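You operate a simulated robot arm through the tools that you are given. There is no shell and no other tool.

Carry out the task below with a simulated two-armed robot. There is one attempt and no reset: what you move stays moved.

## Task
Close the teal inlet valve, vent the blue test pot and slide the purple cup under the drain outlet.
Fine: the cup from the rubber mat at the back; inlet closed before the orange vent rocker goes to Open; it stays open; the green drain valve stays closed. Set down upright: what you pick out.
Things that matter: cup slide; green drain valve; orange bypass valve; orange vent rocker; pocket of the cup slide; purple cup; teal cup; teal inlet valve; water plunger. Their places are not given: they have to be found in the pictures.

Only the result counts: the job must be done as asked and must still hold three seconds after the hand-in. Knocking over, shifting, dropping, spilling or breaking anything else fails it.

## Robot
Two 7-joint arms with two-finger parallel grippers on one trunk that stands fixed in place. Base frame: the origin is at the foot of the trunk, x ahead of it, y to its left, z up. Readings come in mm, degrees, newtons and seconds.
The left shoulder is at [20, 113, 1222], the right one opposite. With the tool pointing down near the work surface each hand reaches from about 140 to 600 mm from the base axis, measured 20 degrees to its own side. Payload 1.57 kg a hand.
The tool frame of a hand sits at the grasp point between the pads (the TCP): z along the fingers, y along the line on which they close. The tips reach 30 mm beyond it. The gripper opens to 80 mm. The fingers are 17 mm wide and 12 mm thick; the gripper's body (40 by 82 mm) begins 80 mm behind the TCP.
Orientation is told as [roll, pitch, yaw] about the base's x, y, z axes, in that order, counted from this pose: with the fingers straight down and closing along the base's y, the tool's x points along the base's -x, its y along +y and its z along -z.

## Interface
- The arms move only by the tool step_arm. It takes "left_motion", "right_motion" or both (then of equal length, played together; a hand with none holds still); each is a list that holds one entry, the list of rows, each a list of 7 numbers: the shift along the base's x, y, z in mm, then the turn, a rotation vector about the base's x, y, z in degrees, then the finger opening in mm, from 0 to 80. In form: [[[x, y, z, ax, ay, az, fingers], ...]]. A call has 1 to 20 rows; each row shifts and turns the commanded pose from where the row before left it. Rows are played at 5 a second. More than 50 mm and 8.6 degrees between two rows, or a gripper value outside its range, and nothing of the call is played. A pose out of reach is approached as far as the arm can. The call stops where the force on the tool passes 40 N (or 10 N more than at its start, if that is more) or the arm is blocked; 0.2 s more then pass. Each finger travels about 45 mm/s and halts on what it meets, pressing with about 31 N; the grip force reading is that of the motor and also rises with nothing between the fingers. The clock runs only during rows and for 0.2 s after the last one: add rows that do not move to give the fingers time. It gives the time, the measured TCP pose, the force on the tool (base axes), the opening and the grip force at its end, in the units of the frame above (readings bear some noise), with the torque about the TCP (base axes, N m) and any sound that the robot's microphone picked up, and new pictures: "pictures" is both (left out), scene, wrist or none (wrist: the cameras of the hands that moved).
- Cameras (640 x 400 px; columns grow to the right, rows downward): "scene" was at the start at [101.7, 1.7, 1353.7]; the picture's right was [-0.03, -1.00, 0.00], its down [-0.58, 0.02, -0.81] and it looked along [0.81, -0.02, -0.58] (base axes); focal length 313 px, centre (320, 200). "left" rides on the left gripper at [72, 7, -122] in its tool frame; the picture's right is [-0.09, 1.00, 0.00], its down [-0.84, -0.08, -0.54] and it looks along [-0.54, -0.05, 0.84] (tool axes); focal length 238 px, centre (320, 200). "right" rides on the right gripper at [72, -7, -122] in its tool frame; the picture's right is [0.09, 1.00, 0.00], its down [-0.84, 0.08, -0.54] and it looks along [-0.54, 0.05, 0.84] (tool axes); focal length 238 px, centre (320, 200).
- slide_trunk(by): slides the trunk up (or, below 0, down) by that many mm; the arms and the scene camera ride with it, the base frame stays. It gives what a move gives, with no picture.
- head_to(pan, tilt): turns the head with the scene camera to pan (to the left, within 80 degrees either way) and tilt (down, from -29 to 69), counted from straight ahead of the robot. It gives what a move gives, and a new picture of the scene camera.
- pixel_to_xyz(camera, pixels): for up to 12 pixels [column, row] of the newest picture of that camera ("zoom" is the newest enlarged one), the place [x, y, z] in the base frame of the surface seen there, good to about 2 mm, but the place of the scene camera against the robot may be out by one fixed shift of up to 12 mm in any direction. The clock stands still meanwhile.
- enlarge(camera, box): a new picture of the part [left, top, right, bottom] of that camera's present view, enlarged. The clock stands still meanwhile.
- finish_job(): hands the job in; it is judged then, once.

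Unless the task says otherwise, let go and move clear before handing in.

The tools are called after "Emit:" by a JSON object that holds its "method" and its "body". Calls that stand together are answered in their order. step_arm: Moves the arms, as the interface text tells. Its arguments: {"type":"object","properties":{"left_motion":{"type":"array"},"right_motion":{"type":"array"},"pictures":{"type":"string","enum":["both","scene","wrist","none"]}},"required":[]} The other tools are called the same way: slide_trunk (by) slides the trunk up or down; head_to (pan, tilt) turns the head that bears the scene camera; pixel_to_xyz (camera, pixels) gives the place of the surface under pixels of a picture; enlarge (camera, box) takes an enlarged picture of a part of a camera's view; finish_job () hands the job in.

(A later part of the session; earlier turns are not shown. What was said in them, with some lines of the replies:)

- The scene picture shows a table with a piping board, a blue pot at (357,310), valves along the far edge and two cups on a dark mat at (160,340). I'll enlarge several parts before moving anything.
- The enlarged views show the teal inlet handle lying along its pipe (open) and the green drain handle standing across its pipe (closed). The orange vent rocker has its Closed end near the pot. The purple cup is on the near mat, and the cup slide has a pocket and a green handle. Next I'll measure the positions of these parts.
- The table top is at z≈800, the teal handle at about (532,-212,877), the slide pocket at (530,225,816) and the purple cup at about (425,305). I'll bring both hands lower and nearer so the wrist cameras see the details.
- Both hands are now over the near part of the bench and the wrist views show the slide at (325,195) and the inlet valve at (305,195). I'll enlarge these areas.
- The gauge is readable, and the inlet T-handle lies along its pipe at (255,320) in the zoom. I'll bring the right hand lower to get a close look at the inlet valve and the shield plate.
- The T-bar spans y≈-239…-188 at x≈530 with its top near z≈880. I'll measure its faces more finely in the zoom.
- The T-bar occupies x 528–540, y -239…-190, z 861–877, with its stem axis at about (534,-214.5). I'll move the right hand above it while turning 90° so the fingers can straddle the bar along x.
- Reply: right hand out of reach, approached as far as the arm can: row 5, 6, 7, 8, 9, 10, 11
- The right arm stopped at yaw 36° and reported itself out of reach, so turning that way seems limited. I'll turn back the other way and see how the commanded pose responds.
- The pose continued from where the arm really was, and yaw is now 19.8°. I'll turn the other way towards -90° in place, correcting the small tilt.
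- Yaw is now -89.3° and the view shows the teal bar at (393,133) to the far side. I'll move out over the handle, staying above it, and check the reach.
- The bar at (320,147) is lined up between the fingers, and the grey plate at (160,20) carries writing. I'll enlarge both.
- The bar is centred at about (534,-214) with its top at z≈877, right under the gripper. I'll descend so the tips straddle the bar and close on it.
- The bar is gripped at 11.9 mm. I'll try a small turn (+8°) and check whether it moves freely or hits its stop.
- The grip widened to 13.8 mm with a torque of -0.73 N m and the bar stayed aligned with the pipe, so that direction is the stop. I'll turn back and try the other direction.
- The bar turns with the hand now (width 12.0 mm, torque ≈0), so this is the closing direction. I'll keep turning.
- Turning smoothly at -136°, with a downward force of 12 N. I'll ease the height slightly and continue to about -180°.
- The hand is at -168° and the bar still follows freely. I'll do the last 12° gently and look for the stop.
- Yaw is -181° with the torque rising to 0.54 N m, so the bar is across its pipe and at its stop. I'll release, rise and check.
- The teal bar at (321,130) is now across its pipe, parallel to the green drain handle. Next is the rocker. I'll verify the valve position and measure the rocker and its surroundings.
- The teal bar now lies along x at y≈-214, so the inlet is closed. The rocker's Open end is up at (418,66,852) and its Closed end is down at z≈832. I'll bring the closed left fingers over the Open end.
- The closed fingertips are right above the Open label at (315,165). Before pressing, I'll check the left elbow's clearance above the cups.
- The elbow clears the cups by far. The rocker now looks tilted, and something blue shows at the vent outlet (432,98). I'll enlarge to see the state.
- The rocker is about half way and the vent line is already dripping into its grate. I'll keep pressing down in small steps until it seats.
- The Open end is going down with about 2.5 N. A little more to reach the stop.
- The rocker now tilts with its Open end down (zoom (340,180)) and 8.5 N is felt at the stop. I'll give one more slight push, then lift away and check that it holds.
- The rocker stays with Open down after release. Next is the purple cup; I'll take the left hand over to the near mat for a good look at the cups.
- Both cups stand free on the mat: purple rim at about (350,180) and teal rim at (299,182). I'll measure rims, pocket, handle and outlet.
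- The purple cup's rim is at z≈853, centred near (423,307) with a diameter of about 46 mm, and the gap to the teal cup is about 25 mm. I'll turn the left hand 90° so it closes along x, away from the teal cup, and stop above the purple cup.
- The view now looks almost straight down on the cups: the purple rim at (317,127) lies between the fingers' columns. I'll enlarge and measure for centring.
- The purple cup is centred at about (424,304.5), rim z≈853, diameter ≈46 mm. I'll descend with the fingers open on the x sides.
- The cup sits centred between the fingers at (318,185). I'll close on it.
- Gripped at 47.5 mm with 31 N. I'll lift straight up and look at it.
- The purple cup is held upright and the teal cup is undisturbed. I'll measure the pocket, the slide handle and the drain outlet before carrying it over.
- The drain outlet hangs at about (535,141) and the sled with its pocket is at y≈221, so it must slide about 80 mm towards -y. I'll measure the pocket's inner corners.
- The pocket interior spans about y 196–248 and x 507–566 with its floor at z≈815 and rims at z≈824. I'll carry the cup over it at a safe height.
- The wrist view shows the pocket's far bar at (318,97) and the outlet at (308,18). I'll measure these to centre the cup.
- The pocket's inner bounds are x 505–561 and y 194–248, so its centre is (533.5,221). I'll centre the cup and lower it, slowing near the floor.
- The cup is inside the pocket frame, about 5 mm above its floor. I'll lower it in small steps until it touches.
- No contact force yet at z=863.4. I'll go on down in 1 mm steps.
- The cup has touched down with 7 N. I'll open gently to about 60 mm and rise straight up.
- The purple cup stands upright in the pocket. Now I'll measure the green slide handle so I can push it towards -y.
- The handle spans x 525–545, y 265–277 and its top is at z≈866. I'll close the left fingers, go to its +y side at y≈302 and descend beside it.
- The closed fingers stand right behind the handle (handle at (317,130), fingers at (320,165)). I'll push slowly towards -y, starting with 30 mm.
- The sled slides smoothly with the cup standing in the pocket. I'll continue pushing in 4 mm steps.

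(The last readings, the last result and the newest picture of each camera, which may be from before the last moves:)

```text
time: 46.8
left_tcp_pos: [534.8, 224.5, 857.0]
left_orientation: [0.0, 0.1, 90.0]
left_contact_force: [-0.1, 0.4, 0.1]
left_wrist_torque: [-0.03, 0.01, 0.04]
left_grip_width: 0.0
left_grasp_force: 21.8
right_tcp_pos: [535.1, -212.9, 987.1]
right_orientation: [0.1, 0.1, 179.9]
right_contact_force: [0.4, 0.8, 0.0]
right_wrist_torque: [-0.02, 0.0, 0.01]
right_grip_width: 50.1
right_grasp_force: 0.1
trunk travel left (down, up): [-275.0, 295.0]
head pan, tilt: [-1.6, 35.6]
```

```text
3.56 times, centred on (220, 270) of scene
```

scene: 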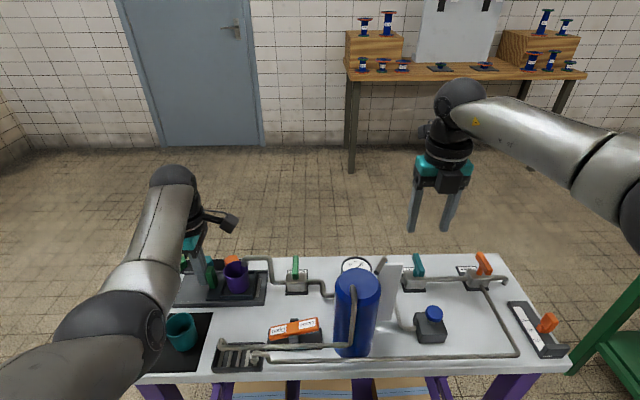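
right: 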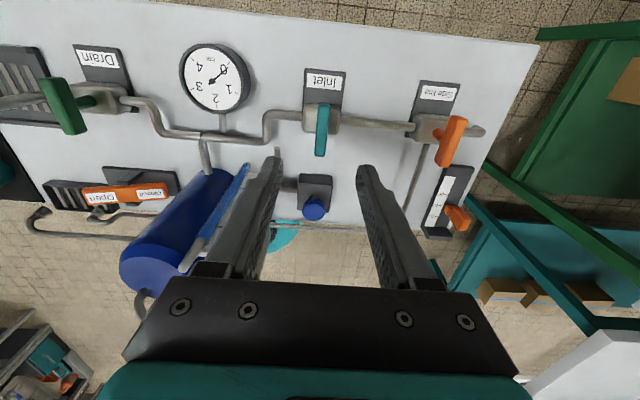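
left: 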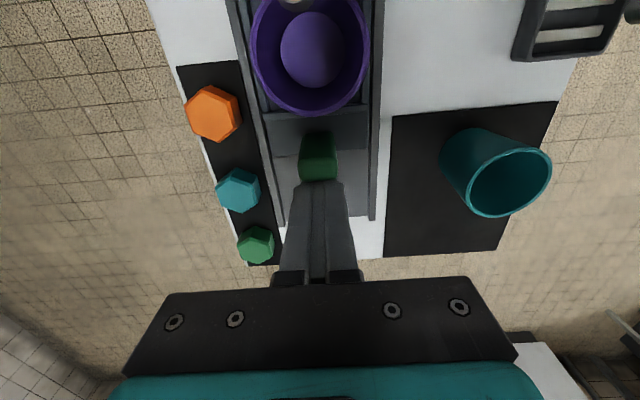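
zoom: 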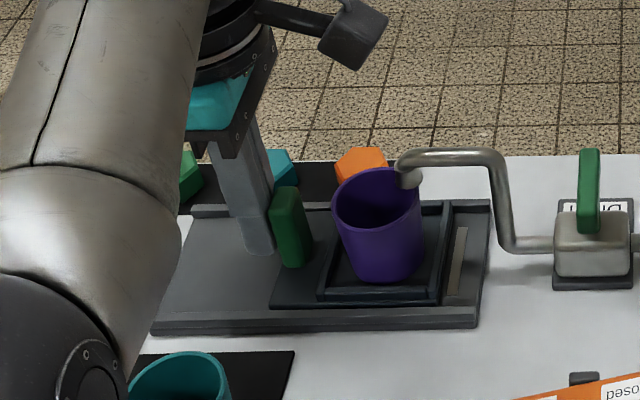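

The cup's rim is now reaching under the outlet, about 20 mm to go. I'll continue with smaller steps.

Emit:
{"method": "step_arm", "body": {"left_motion": [[[0, -4, 0, 0, 0, 0, 0], [0, -4, 0, 0, 0, 0, 0], [0, -4, 0, 0, 0, 0, 0], [0, -3, 0, 0, 0, 0, 0], [0, 0, 0, 0, 0, 0, 0]]]}}

Emit:
{"method": "enlarge", "body": {"camera": "scene", "box": [150, 230, 310, 320]}}

Emit:
{"method": "enlarge", "body": {"camera": "left", "box": [220, 0, 420, 200]}}

```text
time: 48.0
left_tcp_pos: [535.1, 209.5, 858.4]
left_orientation: [0.0, -0.1, 90.1]
left_contact_force: [0.2, 0.5, -0.6]
left_wrist_torque: [0.01, -0.01, 0.02]
left_grip_width: 0.2
left_grasp_force: 21.9
right_tcp_pos: [535.7, -213.5, 988.8]
right_orientation: [0.0, -0.1, 179.9]
right_contact_force: [-0.5, -0.4, 0.5]
right_wrist_torque: [-0.01, 0.02, 0.02]
right_grip_width: 50.1
right_grasp_force: 0.3
trunk travel left (down, up): [-275.0, 295.0]
head pan, tilt: [-1.6, 35.6]
```

scene: 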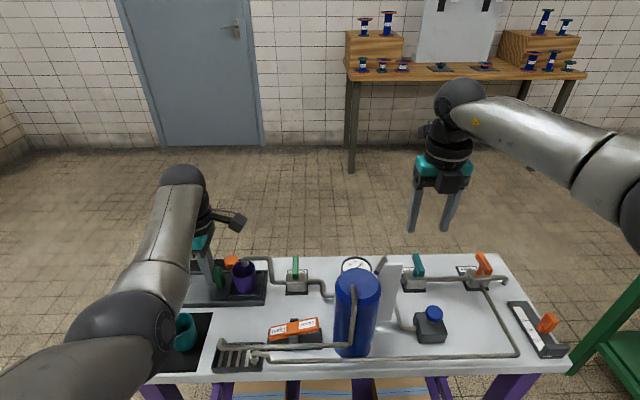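
left: 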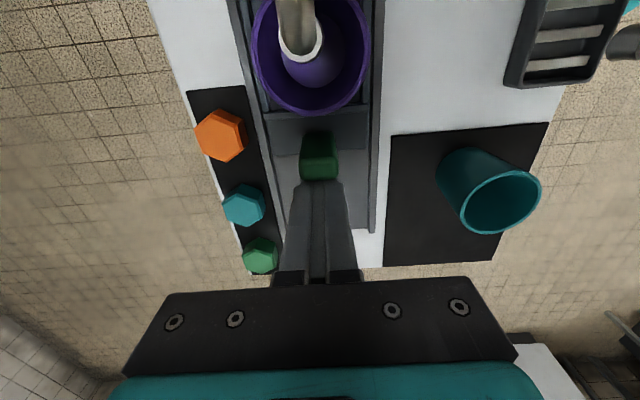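

```text
4.00 times, centred on (230, 275) of scene
```

zoom: 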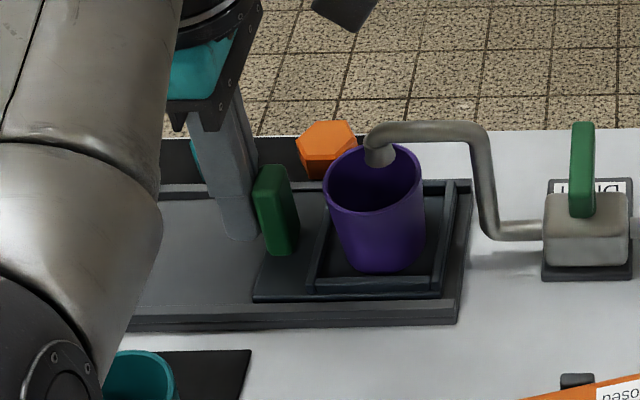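

```text
2.00 times, centred on (320, 100) of left
```

zoom: 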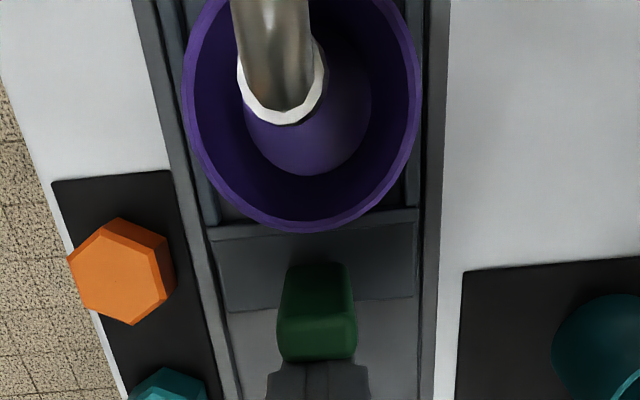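

The outlet is inside the cup mouth and only a few mm remain to the end of the track. I'll push in 1.5 mm steps until the stop is felt.

Emit:
{"method": "step_arm", "body": {"left_motion": [[[0, -1.5, 0, 0, 0, 0, 0], [0, -1.5, 0, 0, 0, 0, 0], [0, -1.5, 0, 0, 0, 0, 0], [0, 0, 0, 0, 0, 0, 0]]], "pictures": "wrist"}}

Emit:
{"method": "enlarge", "body": {"camera": "scene", "box": [190, 240, 310, 320]}}

```text
time: 49.0
left_tcp_pos: [534.5, 206.1, 857.5]
left_orientation: [0.0, 0.0, 90.1]
left_contact_force: [-0.1, 0.6, 0.1]
left_wrist_torque: [-0.02, 0.04, 0.0]
left_grip_width: 0.2
left_grasp_force: 21.5
right_tcp_pos: [534.9, -212.1, 988.3]
right_orientation: [-0.1, 0.0, 179.9]
right_contact_force: [0.4, 0.4, -0.1]
right_wrist_torque: [-0.01, 0.02, 0.02]
right_grip_width: 50.0
right_grasp_force: 0.0
trunk travel left (down, up): [-275.0, 295.0]
head pan, tilt: [-1.6, 35.6]
```

left: 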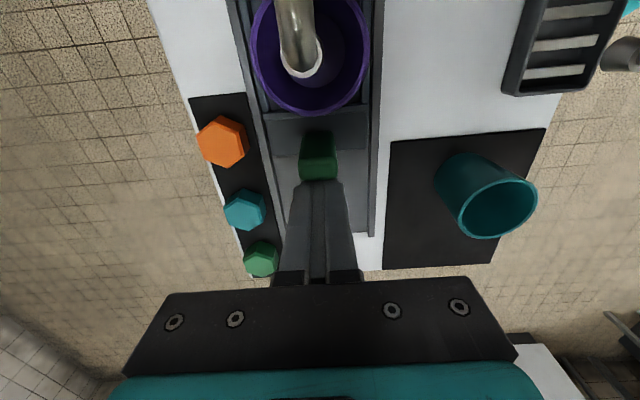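

```text
5.00 times, centred on (250, 280) of scene
```

zoom: 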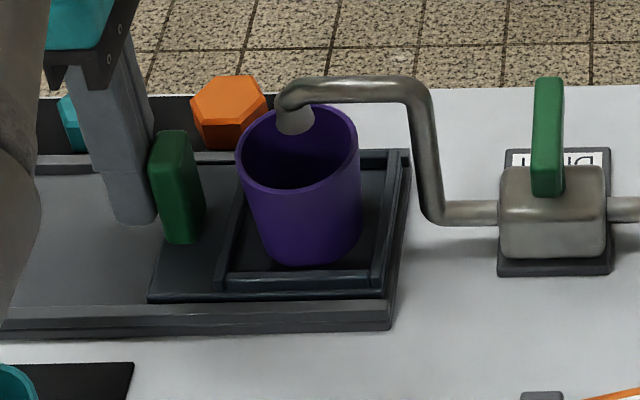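

No end-stop force yet. I'll measure where the cup rim is against the outlet.

Emit:
{"method": "pixel_to_xyz", "body": {"camera": "left", "pixels": [[254, 50], [367, 48], [311, 113], [302, 72], [300, 60], [318, 137], [318, 125], [311, 100]]}}

Emit:
{"method": "pixel_to_xyz", "body": {"camera": "scene", "pixels": [[234.5, 271], [260.5, 271], [246, 283], [245, 266], [266, 285], [269, 280], [267, 296], [247, 258]]}}

```text
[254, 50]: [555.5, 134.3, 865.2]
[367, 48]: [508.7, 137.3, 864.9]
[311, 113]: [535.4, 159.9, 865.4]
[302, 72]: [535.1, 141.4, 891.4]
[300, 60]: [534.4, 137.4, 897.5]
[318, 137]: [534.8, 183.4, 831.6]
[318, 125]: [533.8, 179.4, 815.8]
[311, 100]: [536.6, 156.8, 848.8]
```

```text
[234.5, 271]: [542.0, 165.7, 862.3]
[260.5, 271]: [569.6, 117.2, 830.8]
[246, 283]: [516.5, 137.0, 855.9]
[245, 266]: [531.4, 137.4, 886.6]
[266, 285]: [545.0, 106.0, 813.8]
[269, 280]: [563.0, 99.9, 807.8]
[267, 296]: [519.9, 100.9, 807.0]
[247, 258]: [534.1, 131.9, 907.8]
```

The cup's centre is at y≈137 and the outlet at y≈137–139, so they are aligned. I'll nudge a little more to see whether the end stop is right here.

Emit:
{"method": "step_arm", "body": {"left_motion": [[[0, -1, 0, 0, 0, 0, 0], [0, -1, 0, 0, 0, 0, 0], [0, 0, 0, 0, 0, 0, 0]]], "pictures": "wrist"}}

Emit:
{"method": "enlarge", "body": {"camera": "scene", "box": [190, 240, 310, 320]}}

```text
time: 49.8
left_tcp_pos: [535.0, 202.5, 857.7]
left_orientation: [0.0, 0.1, 90.1]
left_contact_force: [-0.1, 2.2, 0.7]
left_wrist_torque: [-0.02, -0.01, 0.0]
left_grip_width: 0.0
left_grasp_force: 21.5
right_tcp_pos: [536.0, -213.2, 988.1]
right_orientation: [0.0, 0.0, 179.9]
right_contact_force: [-0.5, -0.5, 0.3]
right_wrist_torque: [0.02, 0.03, 0.0]
right_grip_width: 49.9
right_grasp_force: 0.2
trunk travel left (down, up): [-275.0, 295.0]
head pan, tilt: [-1.6, 35.6]
```

left: 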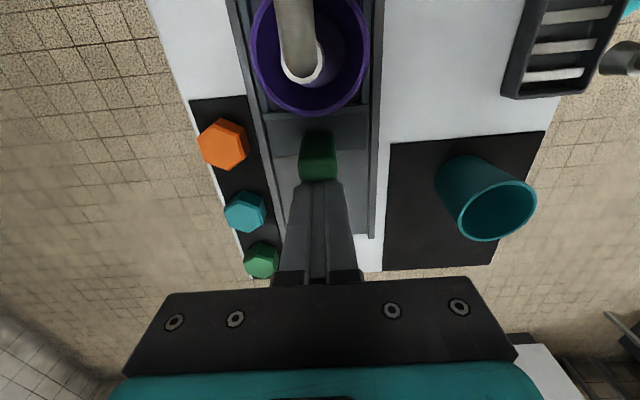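

```text
5.00 times, centred on (250, 280) of scene
```

zoom: 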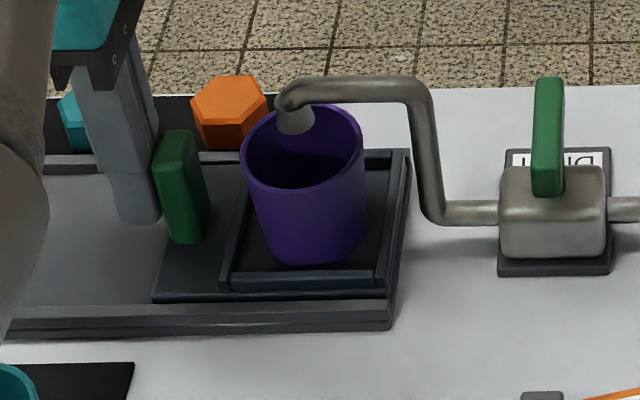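

A slight force of 2.2 N appears. One more millimetre to see whether it is the stop.

Emit:
{"method": "step_arm", "body": {"left_motion": [[[0, -1, 0, 0, 0, 0, 0], [0, 0, 0, 0, 0, 0, 0]]], "pictures": "wrist"}}

Emit:
{"method": "pixel_to_xyz", "body": {"camera": "left", "pixels": [[318, 137], [318, 125], [311, 113], [302, 78], [302, 65], [254, 50], [367, 48]]}}

```text
time: 50.4
left_tcp_pos: [533.9, 203.4, 858.2]
left_orientation: [-0.1, 0.1, 90.0]
left_contact_force: [-0.6, 7.0, 0.9]
left_wrist_torque: [-0.04, 0.02, -0.04]
left_grip_width: 0.1
left_grasp_force: 21.4
right_tcp_pos: [535.8, -212.8, 986.6]
right_orientation: [0.1, 0.0, 179.9]
right_contact_force: [-0.2, -0.7, 0.0]
right_wrist_torque: [0.0, -0.02, -0.02]
right_grip_width: 49.9
right_grasp_force: 0.0
trunk travel left (down, up): [-275.0, 295.0]
head pan, tilt: [-1.6, 35.6]
```

left: 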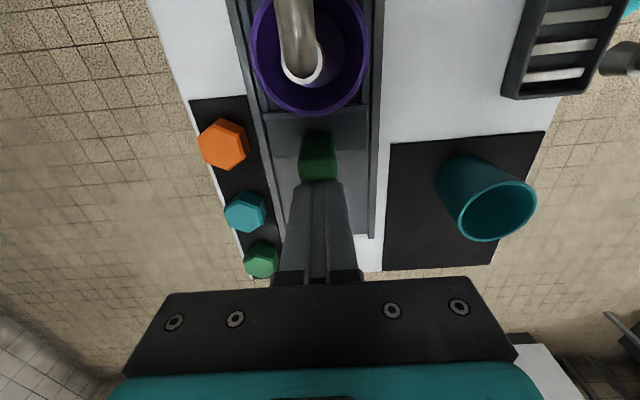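

```text
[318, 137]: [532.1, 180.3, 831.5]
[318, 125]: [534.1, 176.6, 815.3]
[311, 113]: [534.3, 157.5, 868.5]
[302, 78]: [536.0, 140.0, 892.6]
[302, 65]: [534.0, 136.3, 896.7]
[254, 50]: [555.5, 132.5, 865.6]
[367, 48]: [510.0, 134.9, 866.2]
```

The force rose to 7 N with no further travel, so the sled is at its end stop under the outlet. I'll back away in +y, rise, and check everything.

Emit:
{"method": "step_arm", "body": {"left_motion": [[[0, 5, 0, 0, 0, 0, 0], [0, 15, 0, 0, 0, 0, 0], [0, 20, 0, 0, 0, 0, 0], [0, 20, 0, 0, 0, 0, 0], [0, 15, 20, 0, 0, 0, 0], [0, 10, 40, 0, 0, 0, 0], [0, 0, 45, 0, 0, 0, 0], [-10, 0, 45, 0, 0, 0, 0], [-20, 0, 20, 0, 0, 0, 0], [0, 0, 0, 0, 0, 0, 0]]]}}

Emit:
{"method": "enlarge", "body": {"camera": "scene", "box": [100, 230, 320, 390]}}

Emit:
{"method": "enlarge", "body": {"camera": "scene", "box": [260, 240, 420, 370]}}

Emit:
{"method": "enlarge", "body": {"camera": "scene", "box": [390, 240, 580, 370]}}

```text
time: 52.6
left_tcp_pos: [504.8, 286.0, 1028.2]
left_orientation: [0.0, 0.1, 90.0]
left_contact_force: [0.0, 0.4, -0.6]
left_wrist_torque: [0.02, -0.01, -0.01]
left_grip_width: 0.0
left_grasp_force: 21.1
right_tcp_pos: [535.1, -212.2, 988.5]
right_orientation: [0.1, 0.0, 179.9]
right_contact_force: [0.1, 0.4, 0.4]
right_wrist_torque: [0.0, 0.01, 0.03]
right_grip_width: 50.1
right_grasp_force: 0.1
trunk travel left (down, up): [-275.0, 295.0]
head pan, tilt: [-1.6, 35.6]
```

scene: 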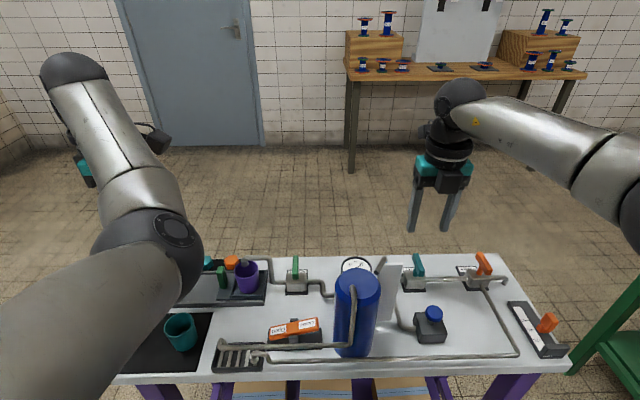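
left: 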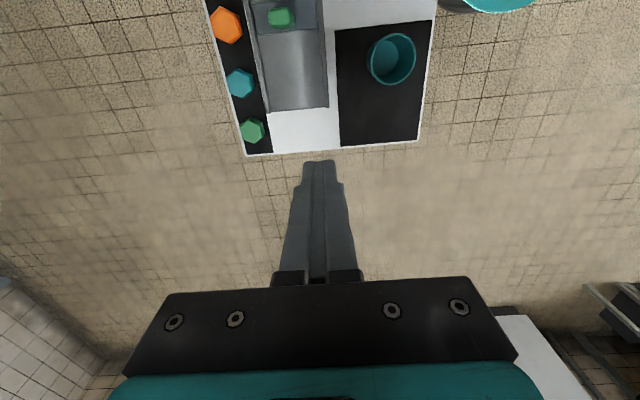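

```text
2.50 times, centred on (210, 310) of scene
```

zoom: 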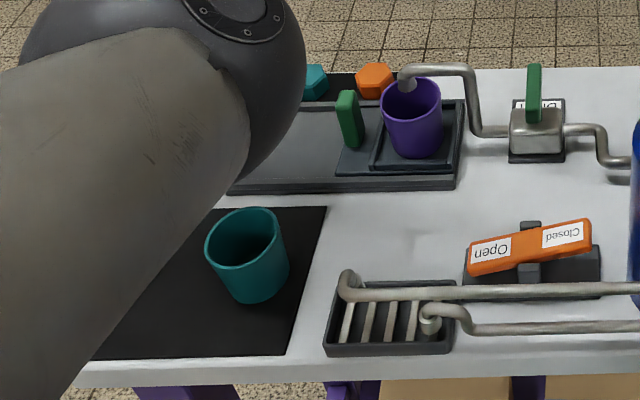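

```text
3.08 times, centred on (340, 305) of scene
```

zoom: 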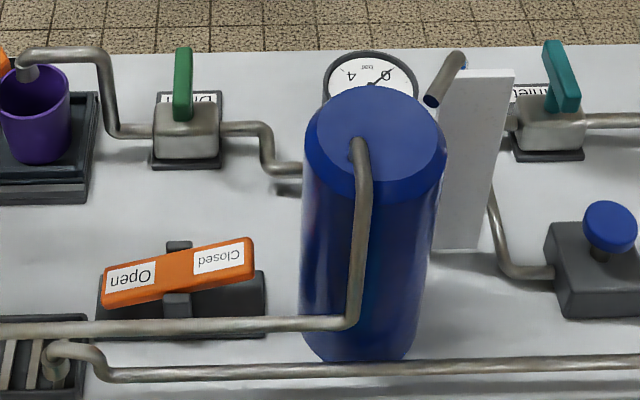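

```text
3.08 times, centred on (485, 305) of scene
```

zoom: 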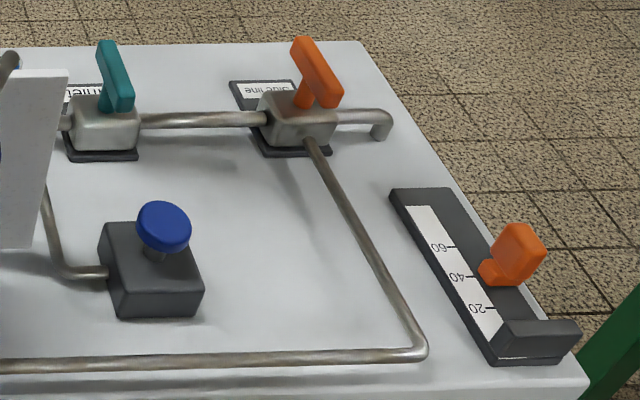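

All checks look right: the teal inlet bar lies across its pipe, the rocker holds on Open, the green drain is unchanged, and the purple cup stands upright in the sled under the outlet. The teal cup and bypass have not moved and both hands are clear, so I'll hand in.

Emit:
{"method": "finish_job", "body": {}}

```text
The job is handed in.
```

The job is done and handed in; the result has not come back yet. When I checked just before handing in:

- **Inlet:** the teal inlet valve was turned across its pipe to its stop (closed) before I touched the rocker.
- **Vent:** the orange rocker is at Open and stayed there after I let go. The vent line dripped briefly into its grate as it opened.
- **Cup:** the purple cup from the near mat stands upright in the slide pocket. The slide is pushed to its end stop, which puts the cup under the drain outlet.
- **Left alone:** the green drain valve is still closed. The teal cup, the orange bypass valve and the water plunger were not touched.

Both hands are clear of the bench.
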